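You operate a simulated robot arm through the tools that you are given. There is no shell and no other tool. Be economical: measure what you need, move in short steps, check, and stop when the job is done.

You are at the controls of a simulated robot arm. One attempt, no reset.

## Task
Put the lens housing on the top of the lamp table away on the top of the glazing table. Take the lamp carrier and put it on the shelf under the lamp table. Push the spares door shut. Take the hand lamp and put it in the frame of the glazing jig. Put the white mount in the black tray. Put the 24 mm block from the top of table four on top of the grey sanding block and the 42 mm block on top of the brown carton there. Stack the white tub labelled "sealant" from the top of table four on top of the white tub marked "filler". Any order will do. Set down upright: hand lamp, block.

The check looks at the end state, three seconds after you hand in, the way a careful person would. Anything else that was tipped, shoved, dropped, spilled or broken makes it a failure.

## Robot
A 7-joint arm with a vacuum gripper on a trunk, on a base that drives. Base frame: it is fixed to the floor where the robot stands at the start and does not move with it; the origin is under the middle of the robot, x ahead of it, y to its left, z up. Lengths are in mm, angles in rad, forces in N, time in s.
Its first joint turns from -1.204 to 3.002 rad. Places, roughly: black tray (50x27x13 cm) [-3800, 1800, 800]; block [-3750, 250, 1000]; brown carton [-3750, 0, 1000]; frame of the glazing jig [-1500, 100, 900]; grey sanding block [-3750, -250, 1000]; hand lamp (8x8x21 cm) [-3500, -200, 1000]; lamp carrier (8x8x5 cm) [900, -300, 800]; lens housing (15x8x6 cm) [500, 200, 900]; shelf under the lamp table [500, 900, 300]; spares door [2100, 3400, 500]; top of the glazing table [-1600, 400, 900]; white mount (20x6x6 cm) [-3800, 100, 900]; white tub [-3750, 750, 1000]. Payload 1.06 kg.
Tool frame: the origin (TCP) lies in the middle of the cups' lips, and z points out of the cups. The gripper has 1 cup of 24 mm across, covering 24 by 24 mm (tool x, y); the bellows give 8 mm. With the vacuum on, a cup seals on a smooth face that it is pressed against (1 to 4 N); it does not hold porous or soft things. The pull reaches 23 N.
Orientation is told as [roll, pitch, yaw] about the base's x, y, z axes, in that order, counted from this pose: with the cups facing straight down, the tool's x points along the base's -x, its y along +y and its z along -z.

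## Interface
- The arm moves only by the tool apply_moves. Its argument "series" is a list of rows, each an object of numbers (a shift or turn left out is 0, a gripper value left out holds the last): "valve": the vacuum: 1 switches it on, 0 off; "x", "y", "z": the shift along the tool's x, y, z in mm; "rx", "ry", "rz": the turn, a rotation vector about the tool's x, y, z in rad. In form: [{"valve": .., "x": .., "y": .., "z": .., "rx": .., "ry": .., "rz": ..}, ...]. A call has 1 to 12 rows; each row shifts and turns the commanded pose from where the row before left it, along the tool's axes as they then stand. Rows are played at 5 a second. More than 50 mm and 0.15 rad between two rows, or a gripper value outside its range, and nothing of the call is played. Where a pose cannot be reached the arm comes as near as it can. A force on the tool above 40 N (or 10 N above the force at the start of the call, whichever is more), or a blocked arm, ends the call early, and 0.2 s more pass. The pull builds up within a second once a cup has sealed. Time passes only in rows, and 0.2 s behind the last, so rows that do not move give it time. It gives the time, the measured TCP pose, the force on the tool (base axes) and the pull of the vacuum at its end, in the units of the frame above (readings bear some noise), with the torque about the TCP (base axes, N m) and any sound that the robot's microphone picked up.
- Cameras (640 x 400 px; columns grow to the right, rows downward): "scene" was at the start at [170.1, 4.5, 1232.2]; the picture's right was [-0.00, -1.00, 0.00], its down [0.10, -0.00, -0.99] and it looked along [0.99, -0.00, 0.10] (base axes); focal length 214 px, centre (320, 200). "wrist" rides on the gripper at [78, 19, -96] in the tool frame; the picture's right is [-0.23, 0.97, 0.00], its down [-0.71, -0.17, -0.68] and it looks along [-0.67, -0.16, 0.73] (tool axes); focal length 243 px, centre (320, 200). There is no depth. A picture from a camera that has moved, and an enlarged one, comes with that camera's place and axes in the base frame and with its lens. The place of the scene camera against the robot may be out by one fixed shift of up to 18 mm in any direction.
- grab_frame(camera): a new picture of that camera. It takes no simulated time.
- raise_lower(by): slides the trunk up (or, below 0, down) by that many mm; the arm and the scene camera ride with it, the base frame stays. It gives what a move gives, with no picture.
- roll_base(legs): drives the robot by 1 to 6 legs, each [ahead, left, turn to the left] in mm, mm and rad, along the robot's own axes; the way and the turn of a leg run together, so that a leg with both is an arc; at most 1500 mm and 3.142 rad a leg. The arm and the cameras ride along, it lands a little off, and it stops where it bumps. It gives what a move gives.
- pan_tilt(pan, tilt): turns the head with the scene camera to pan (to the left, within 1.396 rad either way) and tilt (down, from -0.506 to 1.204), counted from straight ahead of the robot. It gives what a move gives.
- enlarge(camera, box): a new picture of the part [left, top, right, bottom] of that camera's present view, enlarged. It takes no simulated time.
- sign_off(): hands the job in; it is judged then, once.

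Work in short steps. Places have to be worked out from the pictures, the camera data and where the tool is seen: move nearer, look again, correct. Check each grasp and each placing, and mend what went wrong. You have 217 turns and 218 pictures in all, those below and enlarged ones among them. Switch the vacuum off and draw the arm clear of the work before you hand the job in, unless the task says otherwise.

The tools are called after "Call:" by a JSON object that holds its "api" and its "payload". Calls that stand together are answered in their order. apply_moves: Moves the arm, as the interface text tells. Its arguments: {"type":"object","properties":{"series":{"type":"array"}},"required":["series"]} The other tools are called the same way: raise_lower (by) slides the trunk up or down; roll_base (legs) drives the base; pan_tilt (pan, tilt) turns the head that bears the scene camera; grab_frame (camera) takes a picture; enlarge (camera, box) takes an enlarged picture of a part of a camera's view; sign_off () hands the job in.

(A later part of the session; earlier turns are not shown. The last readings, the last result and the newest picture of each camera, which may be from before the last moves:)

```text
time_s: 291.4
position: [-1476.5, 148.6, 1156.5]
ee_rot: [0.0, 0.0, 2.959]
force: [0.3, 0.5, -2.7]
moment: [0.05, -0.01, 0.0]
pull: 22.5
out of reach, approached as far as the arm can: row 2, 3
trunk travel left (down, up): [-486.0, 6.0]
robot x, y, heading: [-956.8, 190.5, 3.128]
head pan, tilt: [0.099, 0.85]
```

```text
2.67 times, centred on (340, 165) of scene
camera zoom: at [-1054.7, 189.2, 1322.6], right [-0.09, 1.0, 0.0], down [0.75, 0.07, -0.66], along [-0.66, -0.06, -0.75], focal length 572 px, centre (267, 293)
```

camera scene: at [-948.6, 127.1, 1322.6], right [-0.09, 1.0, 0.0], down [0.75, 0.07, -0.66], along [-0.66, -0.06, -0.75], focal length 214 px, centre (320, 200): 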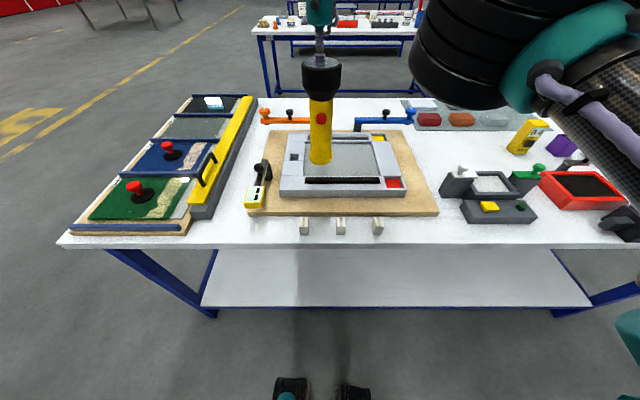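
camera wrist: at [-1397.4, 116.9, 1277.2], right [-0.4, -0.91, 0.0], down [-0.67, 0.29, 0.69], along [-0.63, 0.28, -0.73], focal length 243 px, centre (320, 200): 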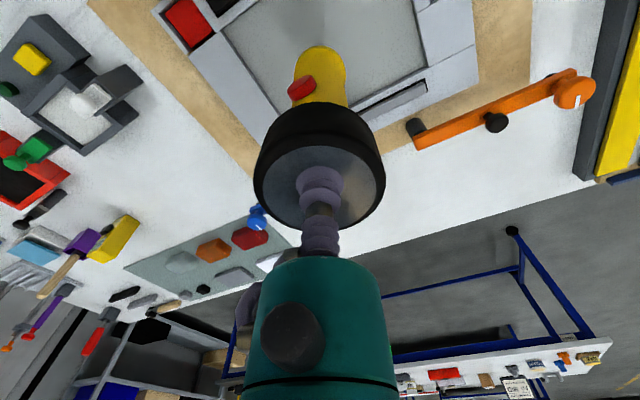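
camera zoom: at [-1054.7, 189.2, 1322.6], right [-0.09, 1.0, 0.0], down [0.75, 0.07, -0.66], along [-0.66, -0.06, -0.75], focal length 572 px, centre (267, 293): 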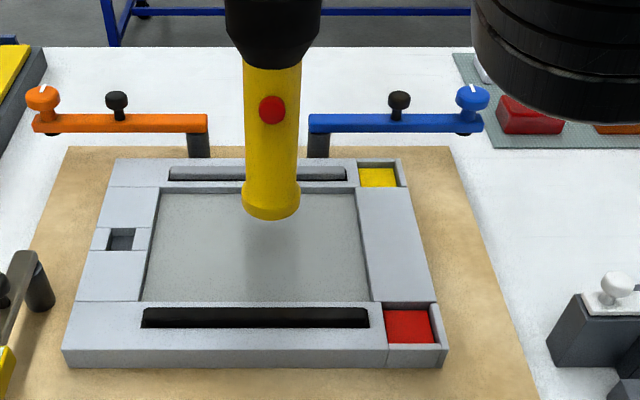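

Position is inside the frame's opening with margin on all sides, so I lower here.

Call:
{"api": "apply_moves", "payload": {"series": [{"z": 20}, {"z": 15}, {"z": 10}, {}]}}

Call:
{"api": "enlarge", "payload": {"camera": "scene", "box": [240, 90, 440, 240]}}

```text
time_s: 292.4
position: [-1477.0, 147.8, 1115.2]
ee_rot: [-0.001, -0.002, 2.961]
force: [-0.2, 0.2, -2.1]
moment: [-0.01, -0.03, 0.02]
pull: 23.1
trunk travel left (down, up): [-486.0, 6.0]
robot x, y, heading: [-954.7, 192.1, 3.129]
head pan, tilt: [0.099, 0.85]
```

```text
2.67 times, centred on (340, 165) of scene
camera zoom: at [-1054.7, 189.2, 1322.6], right [-0.09, 1.0, 0.0], down [0.75, 0.07, -0.66], along [-0.66, -0.06, -0.75], focal length 572 px, centre (267, 293)
```

zoom: 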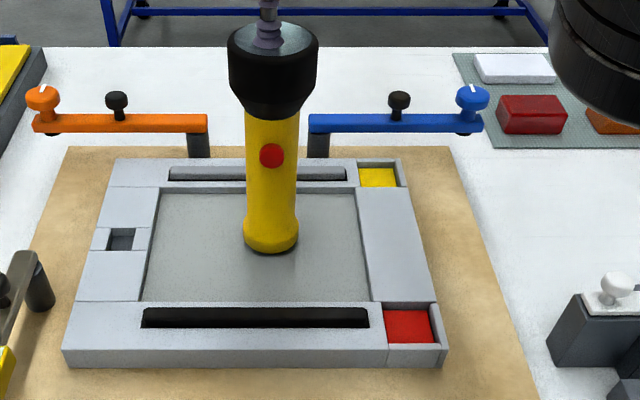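

Call:
{"api": "apply_moves", "payload": {"series": [{"z": 5}, {"z": 5}, {"z": 4}, {}]}}

Call:
{"api": "apply_moves", "payload": {"series": [{"z": 3}, {"z": 3}, {}]}}

```text
time_s: 293.4
position: [-1477.1, 149.4, 1102.5]
ee_rot: [0.001, -0.003, 2.959]
force: [0.3, -0.5, 20.1]
moment: [0.05, 0.02, -0.1]
pull: 23.2
trunk travel left (down, up): [-486.0, 6.0]
robot x, y, heading: [-953.0, 187.4, 3.133]
head pan, tilt: [0.099, 0.85]
```

```text
time_s: 294.3
position: [-1475.7, 148.3, 1097.8]
ee_rot: [0.007, -0.006, 2.96]
force: [2.0, 2.8, 24.4]
moment: [-0.02, 0.0, 0.09]
pull: 22.5
trunk travel left (down, up): [-486.0, 6.0]
robot x, y, heading: [-952.5, 190.9, 3.133]
head pan, tilt: [0.099, 0.85]
stopped in row 3: the force on the tool passed its limit (the readings are from after the stop); the commanded pose is now the measured one
```

Contact made. I ease off 6 mm, release, wait and draw up slowly.

Call:
{"api": "apply_moves", "payload": {"series": [{"z": -4, "rx": 0.005, "ry": 0.005}, {"z": -2}, {"valve": 0}, {}, {}, {}, {}]}}

Call:
{"api": "apply_moves", "payload": {"series": [{"z": -5}, {"z": -10}, {"z": -20}, {"z": -30}, {}]}}

Call:
{"api": "enlarge", "payload": {"camera": "scene", "box": [240, 90, 440, 240]}}

```text
time_s: 295.9
position: [-1477.3, 148.2, 1101.7]
ee_rot: [-0.001, 0.001, 2.961]
force: [1.0, -0.3, 4.9]
moment: [-0.02, 0.02, -0.02]
pull: 0.0
trunk travel left (down, up): [-486.0, 6.0]
robot x, y, heading: [-956.0, 190.6, 3.124]
head pan, tilt: [0.099, 0.85]
```

```text
time_s: 297.1
position: [-1474.1, 147.3, 1165.6]
ee_rot: [-0.001, 0.0, 2.96]
force: [0.4, -0.2, 0.3]
moment: [-0.01, 0.0, 0.01]
pull: 0.0
trunk travel left (down, up): [-486.0, 6.0]
robot x, y, heading: [-958.3, 187.9, 3.129]
head pan, tilt: [0.099, 0.85]
```

```text
2.67 times, centred on (340, 165) of scene
camera zoom: at [-1054.8, 189.4, 1322.5], right [-0.09, 1.0, 0.0], down [0.75, 0.06, -0.66], along [-0.66, -0.06, -0.75], focal length 572 px, centre (267, 293)
```

zoom: 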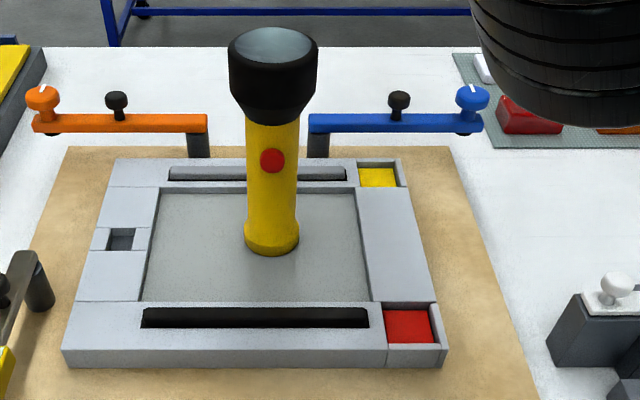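

The hand lamp stands upright in the frame. I return around the left end and go on to the far side of table four.

Call:
{"api": "roll_base", "payload": {"legs": [[-500, 0, 0.012], [0, 1480, 0], [1300, 0, 0], [1300, 0, 0]]}}

Call:
{"api": "pan_tilt", "payload": {"pan": 0.0, "tilt": 0.4}}

Call:
{"api": "grab_frame", "payload": {"camera": "scene"}}

```text
time_s: 319.2
position: [-3537.2, -1476.2, 1167.2]
ee_rot: [-0.001, 0.002, 3.009]
force: [-0.5, 0.2, -1.1]
moment: [0.0, 0.0, 0.0]
pull: 0.0
trunk travel left (down, up): [-486.0, 6.0]
robot x, y, heading: [-3019.2, -1406.9, -3.103]
head pan, tilt: [0.099, 0.85]
```

```text
time_s: 320.1
position: [-3535.8, -1476.3, 1166.7]
ee_rot: [-0.003, 0.0, 3.009]
force: [0.1, -0.3, -0.2]
moment: [-0.01, 0.02, -0.02]
pull: 0.1
trunk travel left (down, up): [-486.0, 6.0]
robot x, y, heading: [-3019.7, -1407.3, -3.106]
head pan, tilt: [0.0, 0.4]
```

```text
110 pictures are left
camera scene: at [-3133.7, -1407.5, 1361.6], right [-0.04, 1.0, 0.0], down [0.39, 0.01, -0.92], along [-0.92, -0.03, -0.39], focal length 214 px, centre (320, 200)
```

scene: 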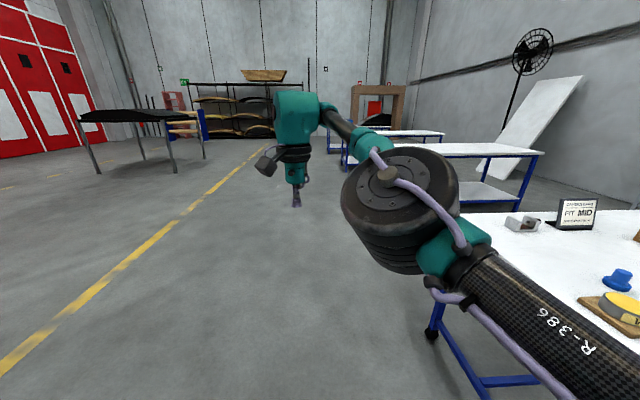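

Clear ahead. I go on, turn around and face table four from its far side.

Call:
{"api": "roll_base", "payload": {"legs": [[1000, 0, 0], [580, 0, 0], [0, 0, 3.105], [0, 1400, 0]]}}

Call:
{"api": "pan_tilt", "payload": {"pan": 0.2, "tilt": 0.65}}

Call:
{"api": "grab_frame", "payload": {"camera": "scene"}}

```text
time_s: 341.8
position: [-3855.6, -48.4, 1166.2]
ee_rot: [-0.002, 0.0, -0.297]
force: [1.2, 0.3, 0.7]
moment: [0.02, 0.0, 0.03]
pull: 0.1
trunk travel left (down, up): [-486.0, 6.0]
robot x, y, heading: [-4376.3, -36.0, -0.133]
head pan, tilt: [0.0, 0.4]
```

```text
time_s: 342.5
position: [-3856.1, -48.4, 1166.7]
ee_rot: [-0.003, -0.001, -0.297]
force: [0.2, 0.3, 0.3]
moment: [0.02, 0.03, 0.0]
pull: 0.0
trunk travel left (down, up): [-486.0, 6.0]
robot x, y, heading: [-4371.4, -34.3, -0.13]
head pan, tilt: [0.201, 0.649]
```

```text
109 pictures are left
camera scene: at [-4294.3, -21.5, 1339.3], right [0.07, -1.0, 0.0], down [-0.6, -0.04, -0.8], along [0.79, 0.06, -0.6], focal length 214 px, centre (320, 200)
```

scene: 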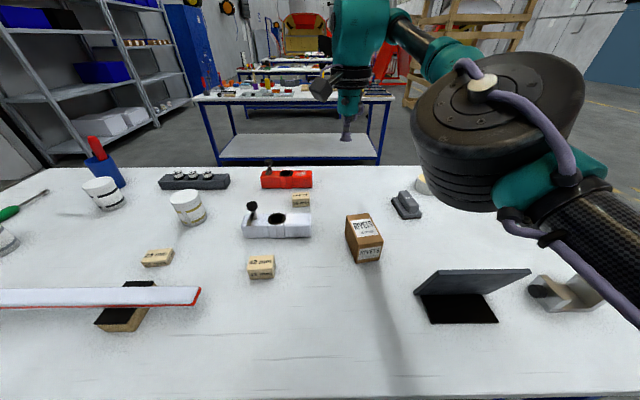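

Call:
{"api": "enlarge", "payload": {"camera": "scene", "box": [130, 180, 430, 300]}}

Call:
{"api": "grab_frame", "payload": {"camera": "wrist"}}

```text
2.13 times, centred on (280, 240) of scene
camera zoom: at [-4294.3, -21.5, 1339.3], right [0.07, -1.0, 0.0], down [-0.6, -0.04, -0.8], along [0.79, 0.06, -0.6], focal length 458 px, centre (405, 115)
```

zoom: 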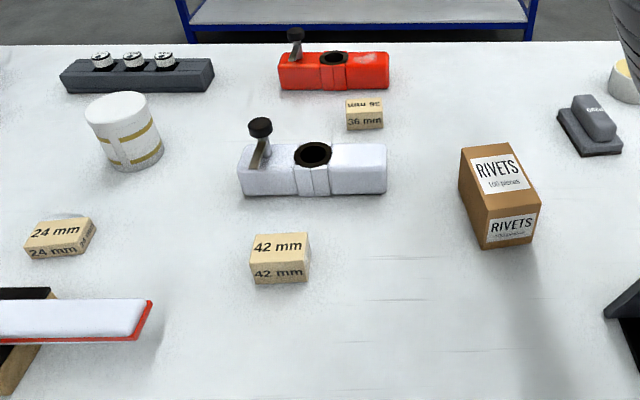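

```text
107 pictures are left
camera wrist: at [-3924.9, -7.5, 1262.3], right [0.51, 0.86, 0.0], down [0.63, -0.37, 0.69], along [0.59, -0.35, -0.73], focal length 243 px, centre (320, 200)
```

wrist: 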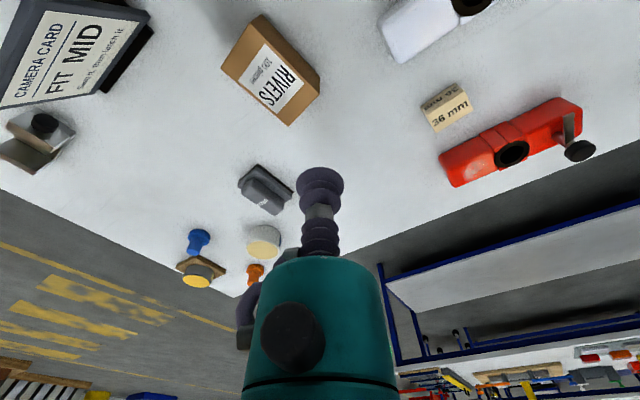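

Labels are clear: the 42 mm block at ≈(-3980,147), the carton top at ≈(-3880,-107). I move over the 42 mm block and lower for a closer look.

Call:
{"api": "apply_moves", "payload": {"series": [{"x": 36, "y": 30}, {"x": 36, "y": 30}, {"x": 36, "y": 30}, {"x": 36, "y": 30, "z": 20}, {"x": 36, "y": 29, "z": 30}, {"z": 45}, {"z": 45}, {"z": 40}, {}]}}

Call:
{"api": "grab_frame", "payload": {"camera": "wrist"}}

Call:
{"api": "grab_frame", "payload": {"camera": "scene"}}

```text
refused: row 4 steps farther than a row can; nothing moved
```

```text
106 pictures are left
camera wrist: at [-3924.9, -7.5, 1262.3], right [0.51, 0.86, 0.0], down [0.63, -0.37, 0.69], along [0.59, -0.35, -0.73], focal length 243 px, centre (320, 200)
```

wrist: 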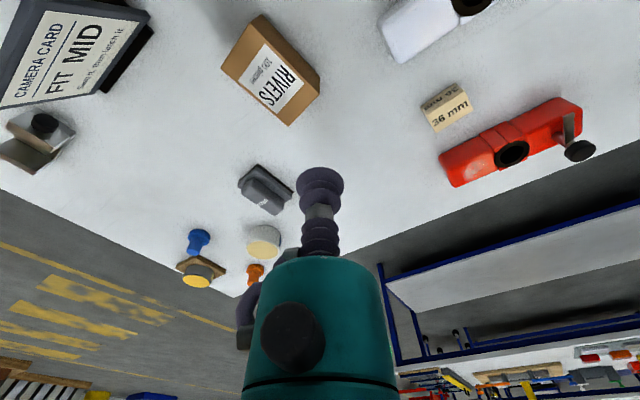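

```text
105 pictures are left
camera scene: at [-4294.3, -21.5, 1339.3], right [0.07, -1.0, 0.0], down [-0.6, -0.04, -0.8], along [0.79, 0.06, -0.6], focal length 214 px, centre (320, 200)
```

scene: 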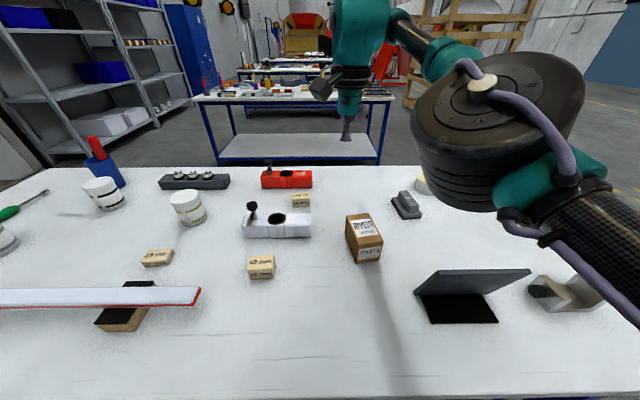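

The step was too long in one row; I split it.

Call:
{"api": "apply_moves", "payload": {"series": [{"x": 36, "y": 30}, {"x": 36, "y": 30}, {"x": 36, "y": 30}, {"x": 36, "y": 30}, {"x": 36, "y": 29}, {"z": 45}, {"z": 45}, {"z": 45}, {"z": 40}, {}]}}

Call:
{"api": "grab_frame", "payload": {"camera": "wrist"}}

Call:
{"api": "grab_frame", "payload": {"camera": "scene"}}

```text
time_s: 344.7
position: [-3966.7, 116.4, 989.0]
ee_rot: [0.0, 0.0, -0.296]
force: [-0.4, 0.1, 0.7]
moment: [0.02, 0.01, -0.02]
pull: 0.2
out of reach, approached as far as the arm can: row 5
trunk travel left (down, up): [-486.0, 6.0]
robot x, y, heading: [-4373.5, -29.4, -0.126]
head pan, tilt: [0.201, 0.649]
```

```text
104 pictures are left
camera wrist: at [-4036.7, 157.9, 1086.3], right [0.51, 0.86, 0.0], down [0.63, -0.37, 0.69], along [0.59, -0.35, -0.73], focal length 243 px, centre (320, 200)
```

wrist: 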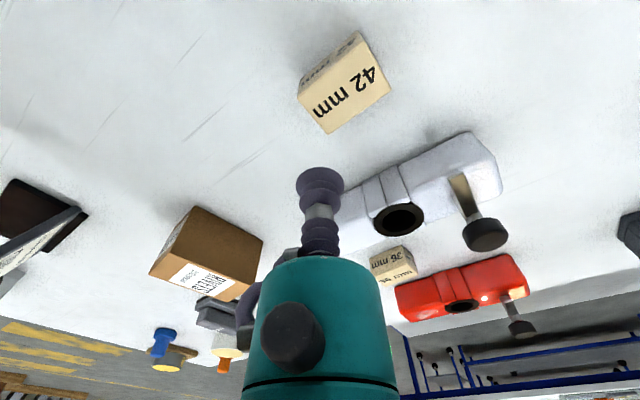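

```text
103 pictures are left
camera scene: at [-4294.4, -21.5, 1339.2], right [0.07, -1.0, 0.0], down [-0.6, -0.04, -0.8], along [0.79, 0.06, -0.6], focal length 214 px, centre (320, 200)
```

scene: 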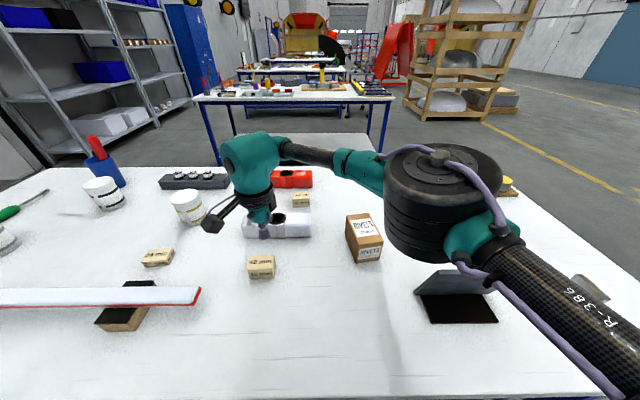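

The reach to the left is limited and the elbow would be near the carton, so I raise the tool and shift the base to the left by 235 mm.

Call:
{"api": "apply_moves", "payload": {"series": [{"z": -45}, {"z": -45}, {}]}}

Call:
{"api": "roll_base", "payload": {"legs": [[-40, 235, 0.1]]}}

Call:
{"api": "grab_frame", "payload": {"camera": "wrist"}}

```text
time_s: 345.5
position: [-3966.5, 118.7, 1079.3]
ee_rot: [-0.002, 0.001, -0.299]
force: [-0.2, 0.8, -0.1]
moment: [0.01, 0.0, 0.03]
pull: 0.1
trunk travel left (down, up): [-486.0, 6.0]
robot x, y, heading: [-4376.2, -33.5, -0.131]
head pan, tilt: [0.201, 0.649]
```

```text
time_s: 347.3
position: [-4004.1, 392.8, 1079.9]
ee_rot: [-0.003, 0.0, -0.201]
force: [0.8, 0.5, -0.8]
moment: [0.0, 0.01, -0.03]
pull: 0.0
trunk travel left (down, up): [-486.0, 6.0]
robot x, y, heading: [-4394.6, 199.5, -0.031]
head pan, tilt: [0.201, 0.649]
```

```text
102 pictures are left
camera wrist: at [-4076.9, 427.3, 1175.1], right [0.42, 0.91, 0.0], down [0.66, -0.31, 0.69], along [0.62, -0.29, -0.73], focal length 243 px, centre (320, 200)
```

wrist: 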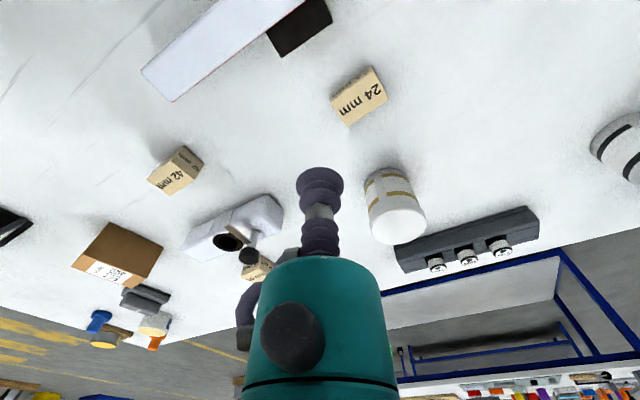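

Call:
{"api": "apply_moves", "payload": {"series": [{"x": -14.3, "y": -39.8}, {"x": -14.3, "y": -39.8}, {"x": -14.3, "y": -39.8}, {"x": -14.3, "y": -39.8}, {"x": -14.3, "y": -39.8}, {"x": -14.3, "y": -39.8}, {"z": 45}, {"z": 45}, {}]}}

Call:
{"api": "grab_frame", "payload": {"camera": "wrist"}}

Call:
{"api": "grab_frame", "payload": {"camera": "scene"}}

```text
time_s: 349.3
position: [-3973.1, 142.4, 991.0]
ee_rot: [-0.003, 0.001, -0.202]
force: [0.1, 0.5, 0.3]
moment: [0.02, -0.01, 0.0]
pull: 0.0
trunk travel left (down, up): [-486.0, 6.0]
robot x, y, heading: [-4395.1, 201.5, -0.03]
head pan, tilt: [0.201, 0.649]
```

```text
101 pictures are left
camera wrist: at [-4045.0, 176.4, 1087.1], right [0.42, 0.91, 0.0], down [0.66, -0.31, 0.69], along [0.62, -0.29, -0.73], focal length 243 px, centre (320, 200)
```

wrist: 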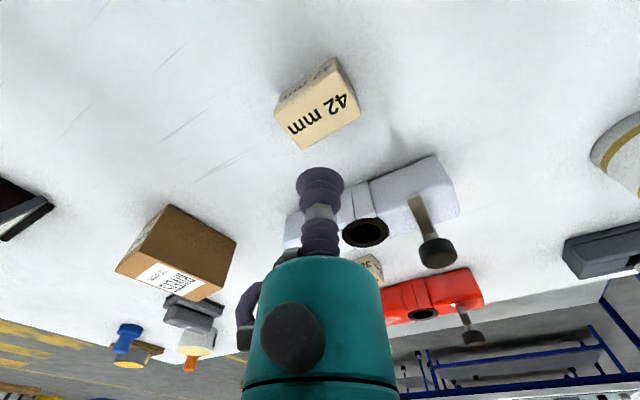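

```text
100 pictures are left
camera scene: at [-4316.3, 223.2, 1339.2], right [0.17, -0.99, 0.0], down [-0.6, -0.1, -0.8], along [0.79, 0.13, -0.6], focal length 214 px, centre (320, 200)
```

scene: 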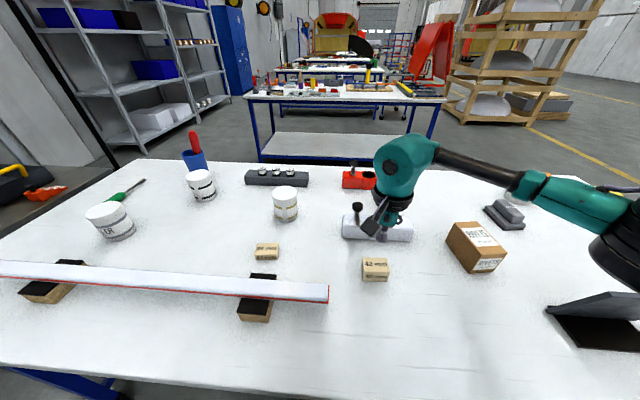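

Above the 42 mm block within ~5 mm. I lower with vacuum on in steps, and check the elbow's clearance to the sign.

Call:
{"api": "apply_moves", "payload": {"series": [{"x": -4, "z": 40, "valve": 1}, {"z": 25}, {"z": 10}, {}]}}

Call:
{"api": "grab_frame", "payload": {"camera": "scene"}}

Call:
{"api": "enlarge", "payload": {"camera": "wrist", "box": [240, 60, 400, 200]}}

```text
time_s: 350.3
position: [-3968.4, 140.7, 915.0]
ee_rot: [-0.002, 0.001, -0.2]
force: [-0.2, -0.1, -0.5]
moment: [-0.01, 0.04, -0.02]
pull: 0.2
trunk travel left (down, up): [-486.0, 6.0]
robot x, y, heading: [-4396.1, 205.0, -0.036]
head pan, tilt: [0.201, 0.649]
```

```text
99 pictures are left
camera scene: at [-4316.2, 223.1, 1339.2], right [0.17, -0.99, 0.0], down [-0.6, -0.1, -0.8], along [0.79, 0.13, -0.6], focal length 214 px, centre (320, 200)
```

scene: 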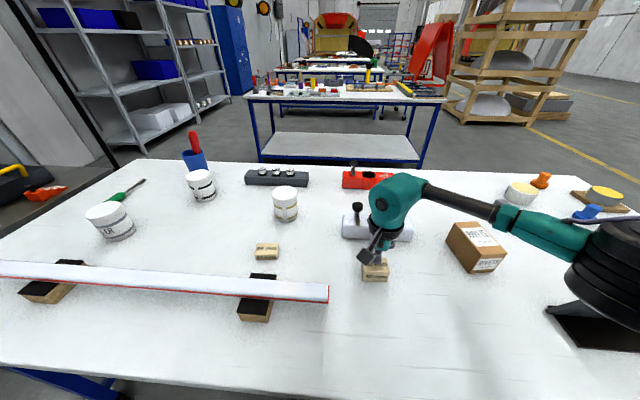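

```text
2.86 times, centred on (320, 130) of wrist
camera zoom: at [-4040.7, 174.4, 1010.7], right [0.42, 0.91, 0.0], down [0.66, -0.31, 0.69], along [0.62, -0.29, -0.73], focal length 693 px, centre (320, 400)
```

zoom: 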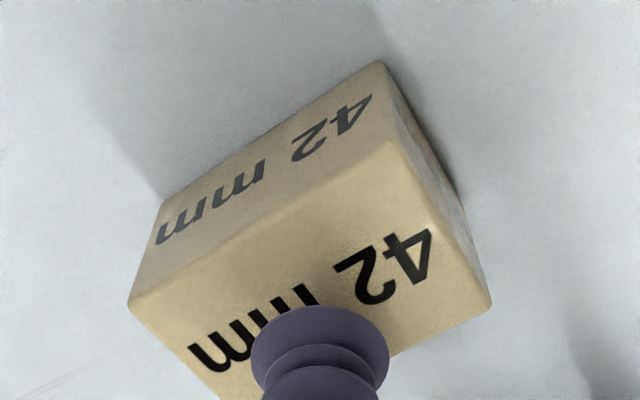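

The elbow seems close above the sign. I look at that spot before going lower.

Call:
{"api": "pan_tilt", "payload": {"pan": -0.8, "tilt": 0.7}}

Call:
{"api": "grab_frame", "payload": {"camera": "scene"}}

```text
time_s: 351.6
position: [-3968.1, 141.1, 914.1]
ee_rot: [-0.004, 0.0, -0.202]
force: [-0.6, 0.8, -1.0]
moment: [0.01, 0.01, -0.01]
pull: 0.1
trunk travel left (down, up): [-486.0, 6.0]
robot x, y, heading: [-4395.3, 203.4, -0.028]
head pan, tilt: [-0.799, 0.7]
```

```text
97 pictures are left
camera scene: at [-4344.5, 145.8, 1334.9], right [-0.74, -0.67, 0.0], down [-0.43, 0.48, -0.77], along [0.52, -0.56, -0.64], focal length 214 px, centre (320, 200)
```

scene: 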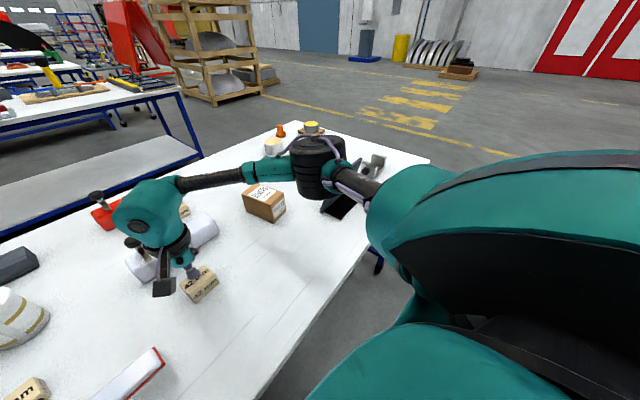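

Triangulated, the elbow is at z≈1105 — well above the sign. I continue lowering onto the block.

Call:
{"api": "apply_moves", "payload": {"series": [{"z": 6}, {"z": 4}, {"z": 4}, {}]}}

Call:
{"api": "apply_moves", "payload": {"series": [{"z": 3}, {"z": 3}, {}]}}

```text
time_s: 352.6
position: [-3965.3, 141.6, 901.0]
ee_rot: [0.0, -0.003, -0.202]
force: [-0.4, -1.2, 4.4]
moment: [-0.04, 0.0, -0.01]
pull: 23.1
trunk travel left (down, up): [-486.0, 6.0]
robot x, y, heading: [-4397.7, 206.9, -0.031]
head pan, tilt: [-0.799, 0.7]
```

```text
time_s: 353.4
position: [-3965.2, 140.6, 896.9]
ee_rot: [0.001, -0.003, -0.198]
force: [-3.2, 1.2, 20.2]
moment: [0.0, 0.02, 0.02]
pull: 22.6
trunk travel left (down, up): [-486.0, 6.0]
robot x, y, heading: [-4396.9, 207.3, -0.031]
head pan, tilt: [-0.799, 0.7]
```

Sealed on the 42 mm block. I lift it and shift the base to the right toward the carton.

Call:
{"api": "apply_moves", "payload": {"series": [{"z": -6}, {"z": -20}, {"z": -40}, {"z": -50}, {"z": -50}, {}]}}

Call:
{"api": "roll_base", "payload": {"legs": [[0, -200, 0]]}}

Call:
{"api": "pan_tilt", "payload": {"pan": -0.1, "tilt": 0.7}}

Call:
{"api": "grab_frame", "payload": {"camera": "wrist"}}

Call:
{"api": "grab_frame", "payload": {"camera": "scene"}}

```text
time_s: 354.8
position: [-3964.6, 139.3, 1060.4]
ee_rot: [-0.001, 0.0, -0.2]
force: [-0.2, -0.8, -1.1]
moment: [-0.01, 0.01, 0.02]
pull: 22.7
trunk travel left (down, up): [-486.0, 6.0]
robot x, y, heading: [-4395.9, 203.9, -0.027]
head pan, tilt: [-0.799, 0.7]
```

```text
time_s: 356.4
position: [-3972.9, -61.5, 1058.9]
ee_rot: [0.001, 0.002, -0.208]
force: [0.8, 0.8, -0.5]
moment: [0.0, 0.0, -0.04]
pull: 23.3
trunk travel left (down, up): [-486.0, 6.0]
robot x, y, heading: [-4406.6, 10.1, -0.036]
head pan, tilt: [-0.799, 0.7]
```

```text
time_s: 357.4
position: [-3972.0, -60.8, 1060.1]
ee_rot: [-0.001, -0.001, -0.209]
force: [0.1, 0.1, -0.6]
moment: [0.03, 0.0, 0.01]
pull: 22.7
trunk travel left (down, up): [-486.0, 6.0]
robot x, y, heading: [-4403.2, 6.3, -0.038]
head pan, tilt: [-0.099, 0.7]
```

```text
96 pictures are left
camera wrist: at [-4045.0, -26.7, 1155.5], right [0.43, 0.9, 0.0], down [0.66, -0.31, 0.69], along [0.62, -0.3, -0.73], focal length 243 px, centre (320, 200)
```

wrist: 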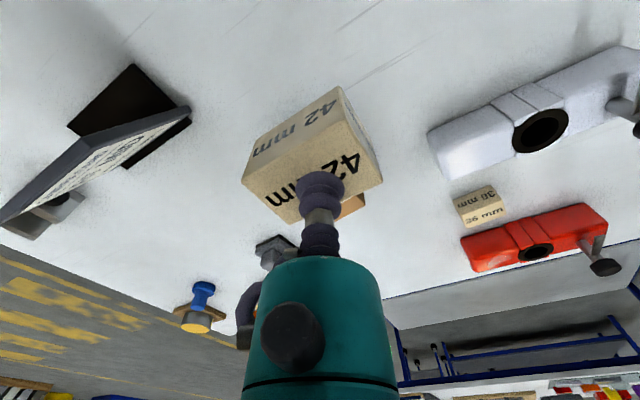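

```text
95 pictures are left
camera scene: at [-4324.8, -0.4, 1334.8], right [-0.14, -0.99, 0.0], down [-0.64, 0.09, -0.76], along [0.76, -0.11, -0.64], focal length 214 px, centre (320, 200)
```

scene: 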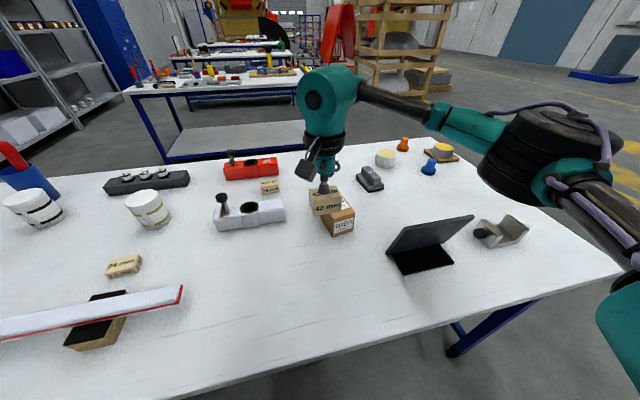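

Call:
{"api": "enlarge", "payload": {"camera": "scene", "box": [280, 150, 400, 250]}}

Call:
{"api": "apply_moves", "payload": {"series": [{"y": 45}, {"y": 45}, {}]}}

Call:
{"api": "grab_frame", "payload": {"camera": "wrist"}}

```text
4.00 times, centred on (340, 200) of scene
camera zoom: at [-4324.8, -0.4, 1334.8], right [-0.14, -0.99, 0.0], down [-0.64, 0.09, -0.76], along [0.76, -0.11, -0.64], focal length 858 px, centre (240, 200)
```

zoom: 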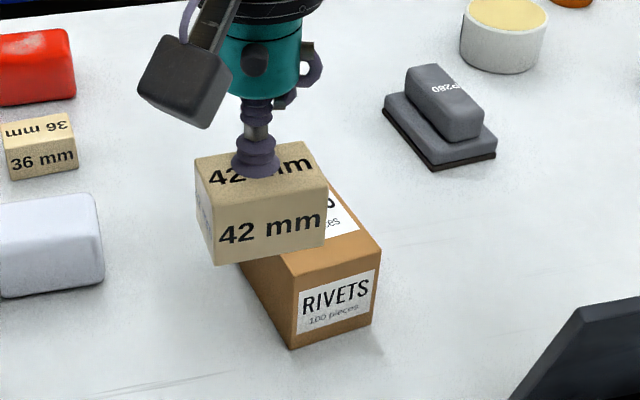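

```text
time_s: 358.2
position: [-3954.2, 26.9, 1059.5]
ee_rot: [-0.002, 0.002, -0.208]
force: [0.4, 0.5, -1.3]
moment: [0.01, 0.03, 0.01]
pull: 23.6
trunk travel left (down, up): [-486.0, 6.0]
robot x, y, heading: [-4404.3, 9.3, -0.04]
head pan, tilt: [-0.099, 0.7]
```

```text
93 pictures are left
camera wrist: at [-4027.1, 61.2, 1154.7], right [0.43, 0.9, 0.0], down [0.66, -0.31, 0.69], along [0.62, -0.3, -0.73], focal length 243 px, centre (320, 200)
```

wrist: 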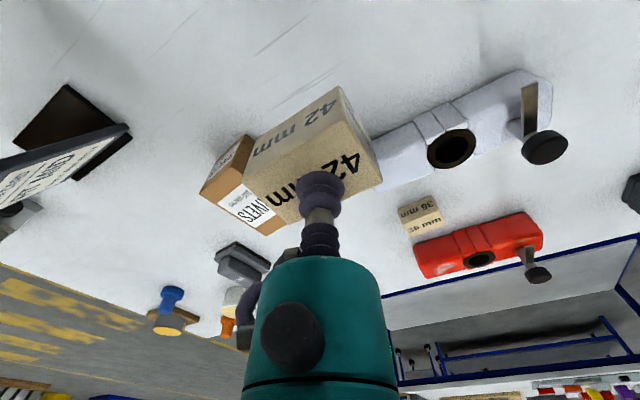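

Call:
{"api": "enlarge", "payload": {"camera": "wrist", "box": [180, 110, 320, 250]}}

```text
2.86 times, centred on (250, 180) of wrist
camera zoom: at [-4027.1, 61.2, 1154.7], right [0.43, 0.9, 0.0], down [0.66, -0.31, 0.69], along [0.62, -0.3, -0.73], focal length 693 px, centre (520, 257)
```

zoom: 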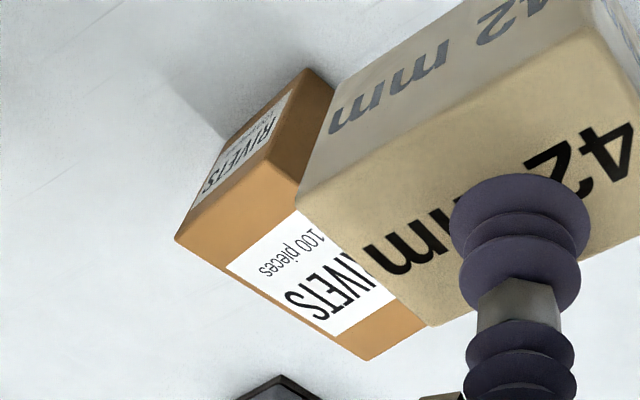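

Wrist view gives the carton's top centre ≈(-3863,-108), top z≈932. I move above it and check.

Call:
{"api": "apply_moves", "payload": {"series": [{"x": -29.2, "y": -28.3}, {"x": -29.2, "y": -28.3}, {"x": -29.2, "y": -28.3}, {"x": -29.2, "y": -28.3}, {"z": 25}, {"z": 15}, {}]}}

Call:
{"api": "enlarge", "payload": {"camera": "scene", "box": [280, 130, 400, 250]}}

Call:
{"api": "enlarge", "payload": {"camera": "wrist", "box": [220, 50, 420, 210]}}

```text
time_s: 359.8
position: [-3863.9, -108.1, 1020.6]
ee_rot: [-0.004, -0.001, -0.209]
force: [-0.5, 0.9, -0.3]
moment: [-0.02, 0.01, 0.01]
pull: 23.1
trunk travel left (down, up): [-486.0, 6.0]
robot x, y, heading: [-4406.3, 7.5, -0.043]
head pan, tilt: [-0.099, 0.7]
```

```text
3.33 times, centred on (340, 190) of scene
camera zoom: at [-4324.8, -0.3, 1334.9], right [-0.14, -0.99, 0.0], down [-0.64, 0.09, -0.76], along [0.76, -0.11, -0.64], focal length 715 px, centre (253, 233)
```

zoom: 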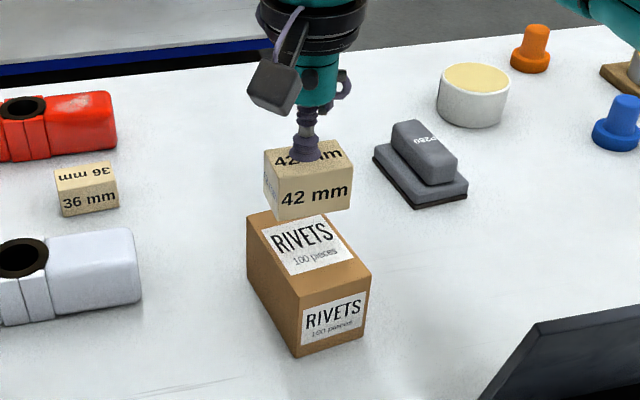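

```text
2.50 times, centred on (320, 130) of wrist
camera zoom: at [-3936.1, -73.8, 1115.9], right [0.43, 0.9, 0.0], down [0.66, -0.31, 0.69], along [0.62, -0.3, -0.73], focal length 606 px, centre (320, 375)
```

zoom: 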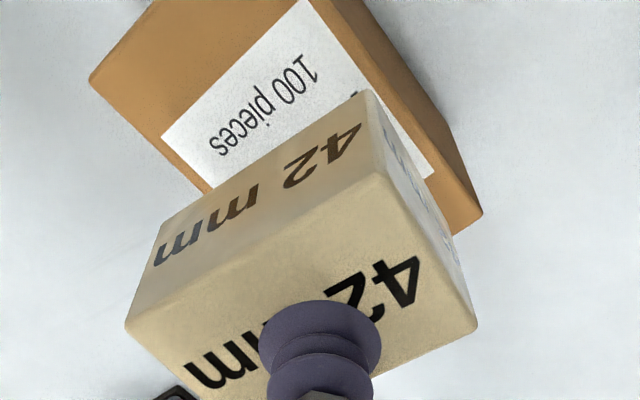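

Projecting down, the block's centre falls on the carton's centre. I lower.

Call:
{"api": "apply_moves", "payload": {"series": [{"z": 20}, {"z": 12}, {"z": 5}, {}]}}

Call:
{"api": "enlarge", "payload": {"camera": "scene", "box": [280, 130, 400, 250]}}

Call:
{"api": "enlarge", "payload": {"camera": "wrist", "box": [220, 50, 420, 210]}}

```text
time_s: 360.8
position: [-3862.0, -108.5, 983.7]
ee_rot: [-0.001, 0.003, -0.209]
force: [-0.5, 0.2, -0.8]
moment: [0.02, -0.01, -0.03]
pull: 22.9
trunk travel left (down, up): [-486.0, 6.0]
robot x, y, heading: [-4404.8, 9.7, -0.039]
head pan, tilt: [-0.099, 0.7]
```

```text
3.33 times, centred on (340, 190) of scene
camera zoom: at [-4324.8, -0.3, 1334.9], right [-0.14, -0.99, 0.0], down [-0.64, 0.09, -0.76], along [0.76, -0.11, -0.64], focal length 715 px, centre (253, 233)
```

zoom: 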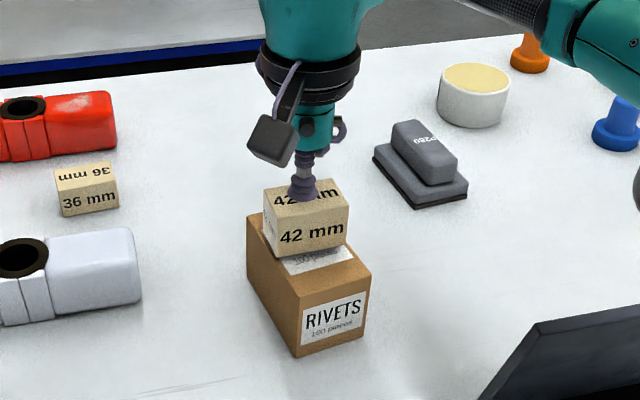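

```text
2.50 times, centred on (320, 130) of wrist
camera zoom: at [-3936.1, -73.7, 1078.9], right [0.43, 0.9, 0.0], down [0.66, -0.31, 0.69], along [0.62, -0.3, -0.73], focal length 606 px, centre (320, 375)
```

zoom: 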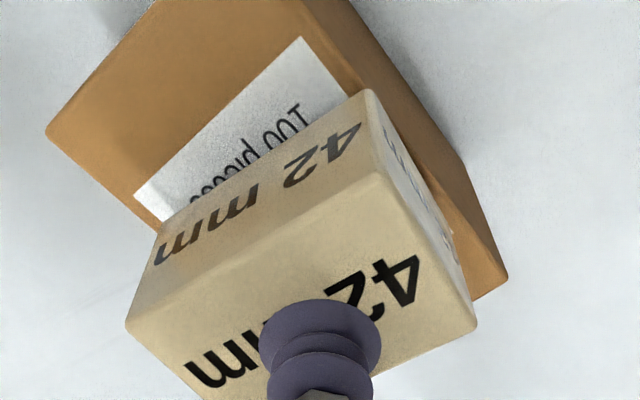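

Slightly toward the far half; I shift 10 mm back toward the robot and lower to contact.

Call:
{"api": "apply_moves", "payload": {"series": [{"x": 10, "y": -2}, {"z": 4}, {"z": 3}, {"z": 3}, {}]}}

Call:
{"api": "apply_moves", "payload": {"series": [{"z": 3}, {}]}}

```text
time_s: 362.0
position: [-3873.7, -108.3, 975.1]
ee_rot: [0.0, -0.002, -0.21]
force: [1.3, 0.3, 8.6]
moment: [0.01, 0.01, -0.01]
pull: 23.6
trunk travel left (down, up): [-486.0, 6.0]
robot x, y, heading: [-4405.2, 4.1, -0.037]
head pan, tilt: [-0.099, 0.7]
```

```text
time_s: 362.6
position: [-3874.1, -109.1, 972.1]
ee_rot: [0.001, -0.003, -0.209]
force: [-2.6, -0.4, 18.4]
moment: [0.0, 0.1, 0.03]
pull: 23.1
trunk travel left (down, up): [-486.0, 6.0]
robot x, y, heading: [-4406.1, 7.3, -0.039]
head pan, tilt: [-0.099, 0.7]
```

Contact. I ease, release and draw up.

Call:
{"api": "apply_moves", "payload": {"series": [{"z": -4}, {"valve": 0}, {}, {}, {}, {}]}}

Call:
{"api": "apply_moves", "payload": {"series": [{"z": -5}, {"z": -10}, {"z": -20}, {"z": -40}, {"z": -30}, {}]}}

Call:
{"api": "enlarge", "payload": {"camera": "scene", "box": [280, 130, 400, 250]}}

```text
time_s: 364.0
position: [-3874.0, -108.3, 974.9]
ee_rot: [-0.002, -0.002, -0.21]
force: [-0.7, 0.6, 2.8]
moment: [-0.03, 0.0, -0.02]
pull: 0.1
trunk travel left (down, up): [-486.0, 6.0]
robot x, y, heading: [-4404.0, 4.6, -0.037]
head pan, tilt: [-0.099, 0.7]
```

```text
time_s: 365.4
position: [-3873.8, -109.7, 1079.5]
ee_rot: [-0.003, 0.001, -0.209]
force: [0.4, -0.4, -0.4]
moment: [0.02, -0.02, 0.02]
pull: 0.0
trunk travel left (down, up): [-486.0, 6.0]
robot x, y, heading: [-4403.5, 4.7, -0.039]
head pan, tilt: [-0.099, 0.7]
```

```text
3.33 times, centred on (340, 190) of scene
camera zoom: at [-4324.7, -0.3, 1334.8], right [-0.14, -0.99, 0.0], down [-0.64, 0.09, -0.76], along [0.76, -0.11, -0.64], focal length 715 px, centre (253, 233)
```

zoom: 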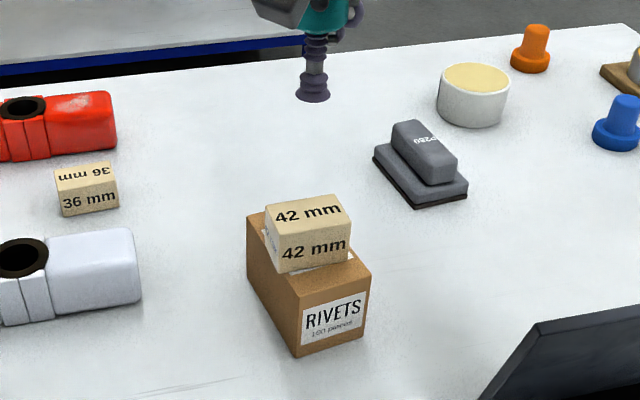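

42 mm block is on the carton. While here I view the sanding block with the wrist camera to measure it.

Call:
{"api": "grab_frame", "payload": {"camera": "wrist"}}

Call:
{"api": "enlarge", "payload": {"camera": "wrist", "box": [180, 110, 320, 250]}}

```text
86 pictures are left
camera wrist: at [-3946.1, -74.8, 1174.7], right [0.43, 0.9, 0.0], down [0.66, -0.31, 0.69], along [0.62, -0.3, -0.73], focal length 243 px, centre (320, 200)
```

wrist: 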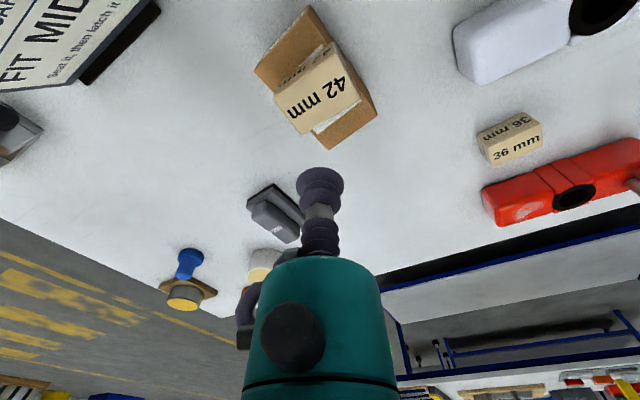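

```text
2.86 times, centred on (250, 180) of wrist
camera zoom: at [-3946.1, -74.8, 1174.7], right [0.43, 0.9, 0.0], down [0.66, -0.31, 0.69], along [0.62, -0.3, -0.73], focal length 693 px, centre (520, 257)
```

zoom: 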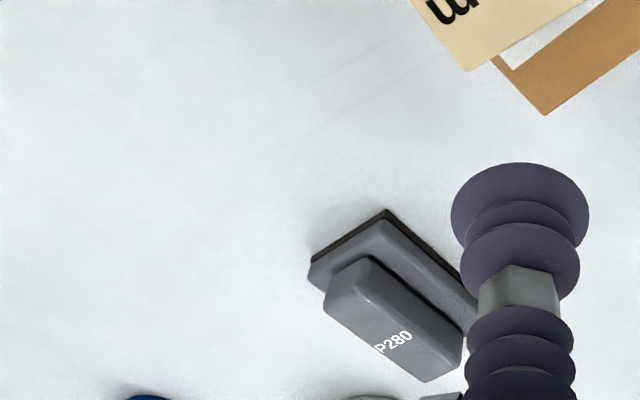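

The sanding block (≈(-3690,-282)) is beyond reach from here; it'll be served from the near side later. Now the tubs: I slide left along the table.

Call:
{"api": "roll_base", "payload": {"legs": [[-20, 680, 0.03]]}}

Call:
{"api": "pan_tilt", "payload": {"pan": 0.1, "tilt": 0.7}}

Call:
{"api": "grab_frame", "payload": {"camera": "scene"}}

Call:
{"api": "grab_frame", "payload": {"camera": "wrist"}}

```text
time_s: 369.2
position: [-3873.5, 594.5, 1077.5]
ee_rot: [-0.002, 0.0, -0.176]
force: [1.3, 0.2, 0.1]
moment: [0.0, -0.02, 0.01]
pull: 0.0
trunk travel left (down, up): [-486.0, 6.0]
robot x, y, heading: [-4403.1, 692.1, -0.01]
head pan, tilt: [-0.099, 0.7]
```

```text
time_s: 369.9
position: [-3872.8, 594.1, 1078.9]
ee_rot: [-0.002, 0.0, -0.177]
force: [-0.3, 0.0, 0.0]
moment: [-0.03, -0.03, -0.02]
pull: 0.1
trunk travel left (down, up): [-486.0, 6.0]
robot x, y, heading: [-4410.2, 694.0, -0.008]
head pan, tilt: [0.099, 0.7]
```

```text
84 pictures are left
camera scene: at [-4327.1, 706.0, 1334.8], right [0.09, -1.0, 0.0], down [-0.64, -0.06, -0.76], along [0.76, 0.07, -0.64], focal length 214 px, centre (320, 200)
```

scene: 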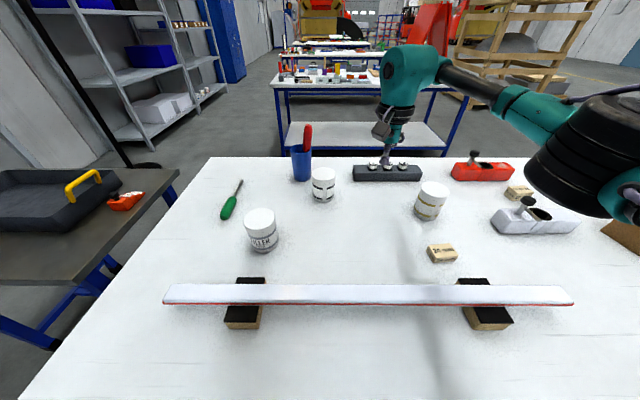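

```text
83 pictures are left
camera wrist: at [-3946.5, 626.8, 1174.5], right [0.4, 0.92, 0.0], down [0.67, -0.29, 0.69], along [0.63, -0.28, -0.73], focal length 243 px, centre (320, 200)
```

wrist: 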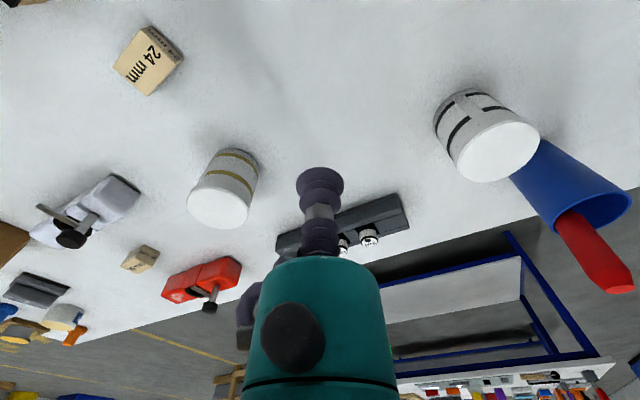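

The sealant tub (≈(-3733,750)) is only reachable from the near side and the filler from this side. First I pick the 24 mm block here (≈(-3958,426)) to carry it around.

Call:
{"api": "apply_moves", "payload": {"series": [{"x": 13.5, "y": -45.1}, {"x": 13.5, "y": -45.1}, {"x": 13.5, "y": -45.1}, {"x": 13.5, "y": -45.1}, {"z": 45}, {"z": 45}, {"z": 20}, {}]}}

Call:
{"api": "enlarge", "payload": {"camera": "wrist", "box": [240, 40, 400, 180]}}

Call:
{"api": "grab_frame", "payload": {"camera": "scene"}}

```text
time_s: 371.7
position: [-3959.1, 424.6, 968.5]
ee_rot: [-0.002, -0.001, -0.177]
force: [-0.5, 0.0, 0.8]
moment: [0.01, -0.01, -0.03]
pull: 0.0
trunk travel left (down, up): [-486.0, 6.0]
robot x, y, heading: [-4408.7, 693.0, -0.007]
head pan, tilt: [0.099, 0.7]
```

```text
2.86 times, centred on (320, 110) of wrist
camera zoom: at [-4032.8, 457.9, 1064.4], right [0.4, 0.92, 0.0], down [0.67, -0.29, 0.69], along [0.63, -0.28, -0.73], focal length 693 px, centre (320, 457)
```

zoom: 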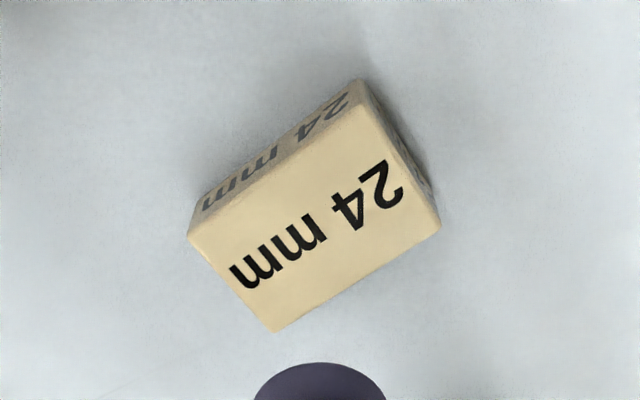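

```text
81 pictures are left
camera scene: at [-4327.2, 706.1, 1334.9], right [0.09, -1.0, 0.0], down [-0.64, -0.06, -0.77], along [0.76, 0.07, -0.64], focal length 214 px, centre (320, 200)
```

scene: 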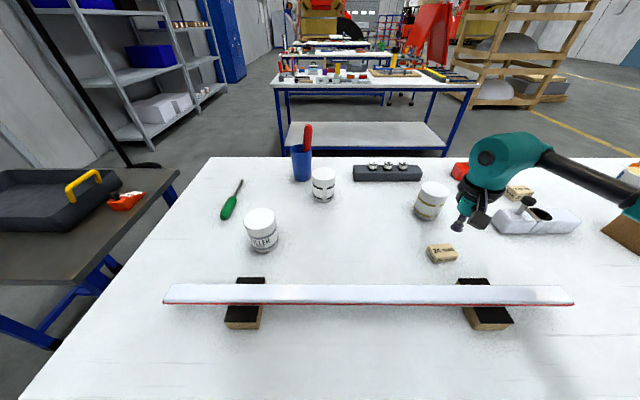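

Call:
{"api": "apply_moves", "payload": {"series": [{"x": -2.4, "y": -2.1, "z": 40, "valve": 1}, {"z": 25}, {"z": 10}, {"z": 5}, {}]}}

Call:
{"api": "apply_moves", "payload": {"series": [{"z": 4}, {"z": 3}, {}]}}

```text
time_s: 372.9
position: [-3955.3, 423.8, 888.2]
ee_rot: [-0.002, 0.001, -0.177]
force: [0.2, -0.3, -0.9]
moment: [-0.01, 0.03, -0.03]
pull: 0.1
trunk travel left (down, up): [-486.0, 6.0]
robot x, y, heading: [-4403.6, 696.5, -0.008]
head pan, tilt: [0.099, 0.7]
```

```text
time_s: 373.7
position: [-3956.1, 423.7, 883.0]
ee_rot: [0.001, -0.004, -0.177]
force: [-1.4, -0.4, 10.7]
moment: [-0.01, 0.04, 0.02]
pull: 22.8
trunk travel left (down, up): [-486.0, 6.0]
robot x, y, heading: [-4404.0, 692.2, -0.011]
head pan, tilt: [0.099, 0.7]
```

Sealed on the 24 mm block. I lift it high and drive around the left end of the table to the near side.

Call:
{"api": "apply_moves", "payload": {"series": [{"z": -8}, {"z": -25}, {"z": -45}, {"z": -50}, {"z": -50}, {"z": -45}, {}]}}

Call:
{"api": "roll_base", "payload": {"legs": [[-230, 0, 0], [0, -1050, 0], [0, -1000, 0], [0, 0, 3.14]]}}

```text
time_s: 375.3
position: [-3959.3, 426.0, 1108.2]
ee_rot: [-0.003, 0.001, -0.175]
force: [-0.4, 0.1, 0.0]
moment: [0.01, 0.02, -0.03]
pull: 22.7
trunk travel left (down, up): [-486.0, 6.0]
robot x, y, heading: [-4409.7, 696.1, -0.003]
head pan, tilt: [0.099, 0.7]
```

```text
time_s: 394.4
position: [-5147.2, -1108.1, 1109.0]
ee_rot: [-0.002, 0.0, 2.966]
force: [0.2, 0.2, -0.7]
moment: [0.01, 0.01, 0.0]
pull: 22.8
trunk travel left (down, up): [-486.0, 6.0]
robot x, y, heading: [-4698.2, -1376.2, 3.137]
head pan, tilt: [0.099, 0.7]
```

Call:
{"api": "roll_base", "payload": {"legs": [[-850, 0, 0], [-830, 0, 0], [0, -1080, 0]]}}

Call:
{"api": "pan_tilt", "payload": {"pan": 0.1, "tilt": 0.75}}

Call:
{"api": "grab_frame", "payload": {"camera": "scene"}}

Call:
{"api": "grab_frame", "payload": {"camera": "wrist"}}

```text
time_s: 408.0
position: [-3425.3, -46.7, 1108.6]
ee_rot: [0.0, 0.0, 2.934]
force: [-0.2, 0.6, -0.8]
moment: [0.03, -0.02, -0.02]
pull: 23.4
trunk travel left (down, up): [-486.0, 6.0]
robot x, y, heading: [-2987.3, -329.6, 3.102]
head pan, tilt: [0.099, 0.7]
```

```text
time_s: 408.7
position: [-3426.6, -46.0, 1107.7]
ee_rot: [-0.002, 0.0, 2.935]
force: [0.6, 0.1, 0.1]
moment: [0.0, 0.02, -0.03]
pull: 23.1
trunk travel left (down, up): [-486.0, 6.0]
robot x, y, heading: [-2989.5, -327.4, 3.098]
head pan, tilt: [0.099, 0.75]
```

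```text
80 pictures are left
camera scene: at [-3089.3, -328.8, 1330.6], right [-0.06, 1.0, 0.0], down [0.68, 0.04, -0.73], along [-0.73, -0.04, -0.68], focal length 214 px, centre (320, 200)
```

scene: 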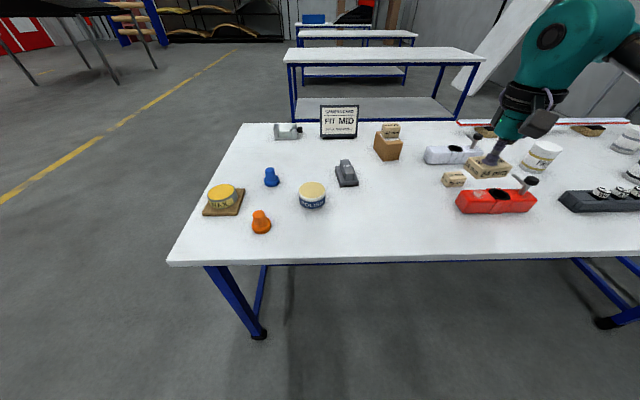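

```text
79 pictures are left
camera wrist: at [-3352.8, -81.9, 1204.7], right [-0.43, -0.9, 0.0], down [-0.66, 0.31, 0.69], along [-0.62, 0.3, -0.73], focal length 243 px, centre (320, 200)
```

wrist: 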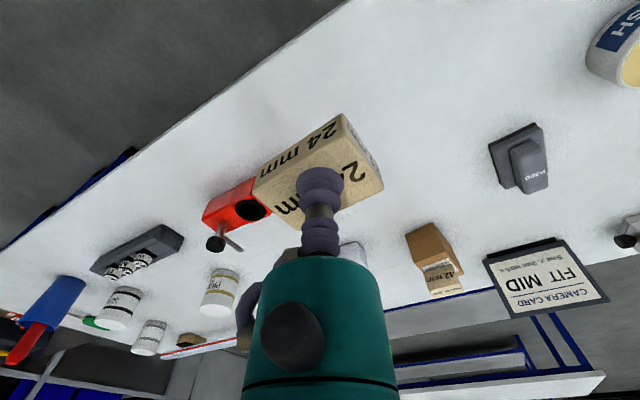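

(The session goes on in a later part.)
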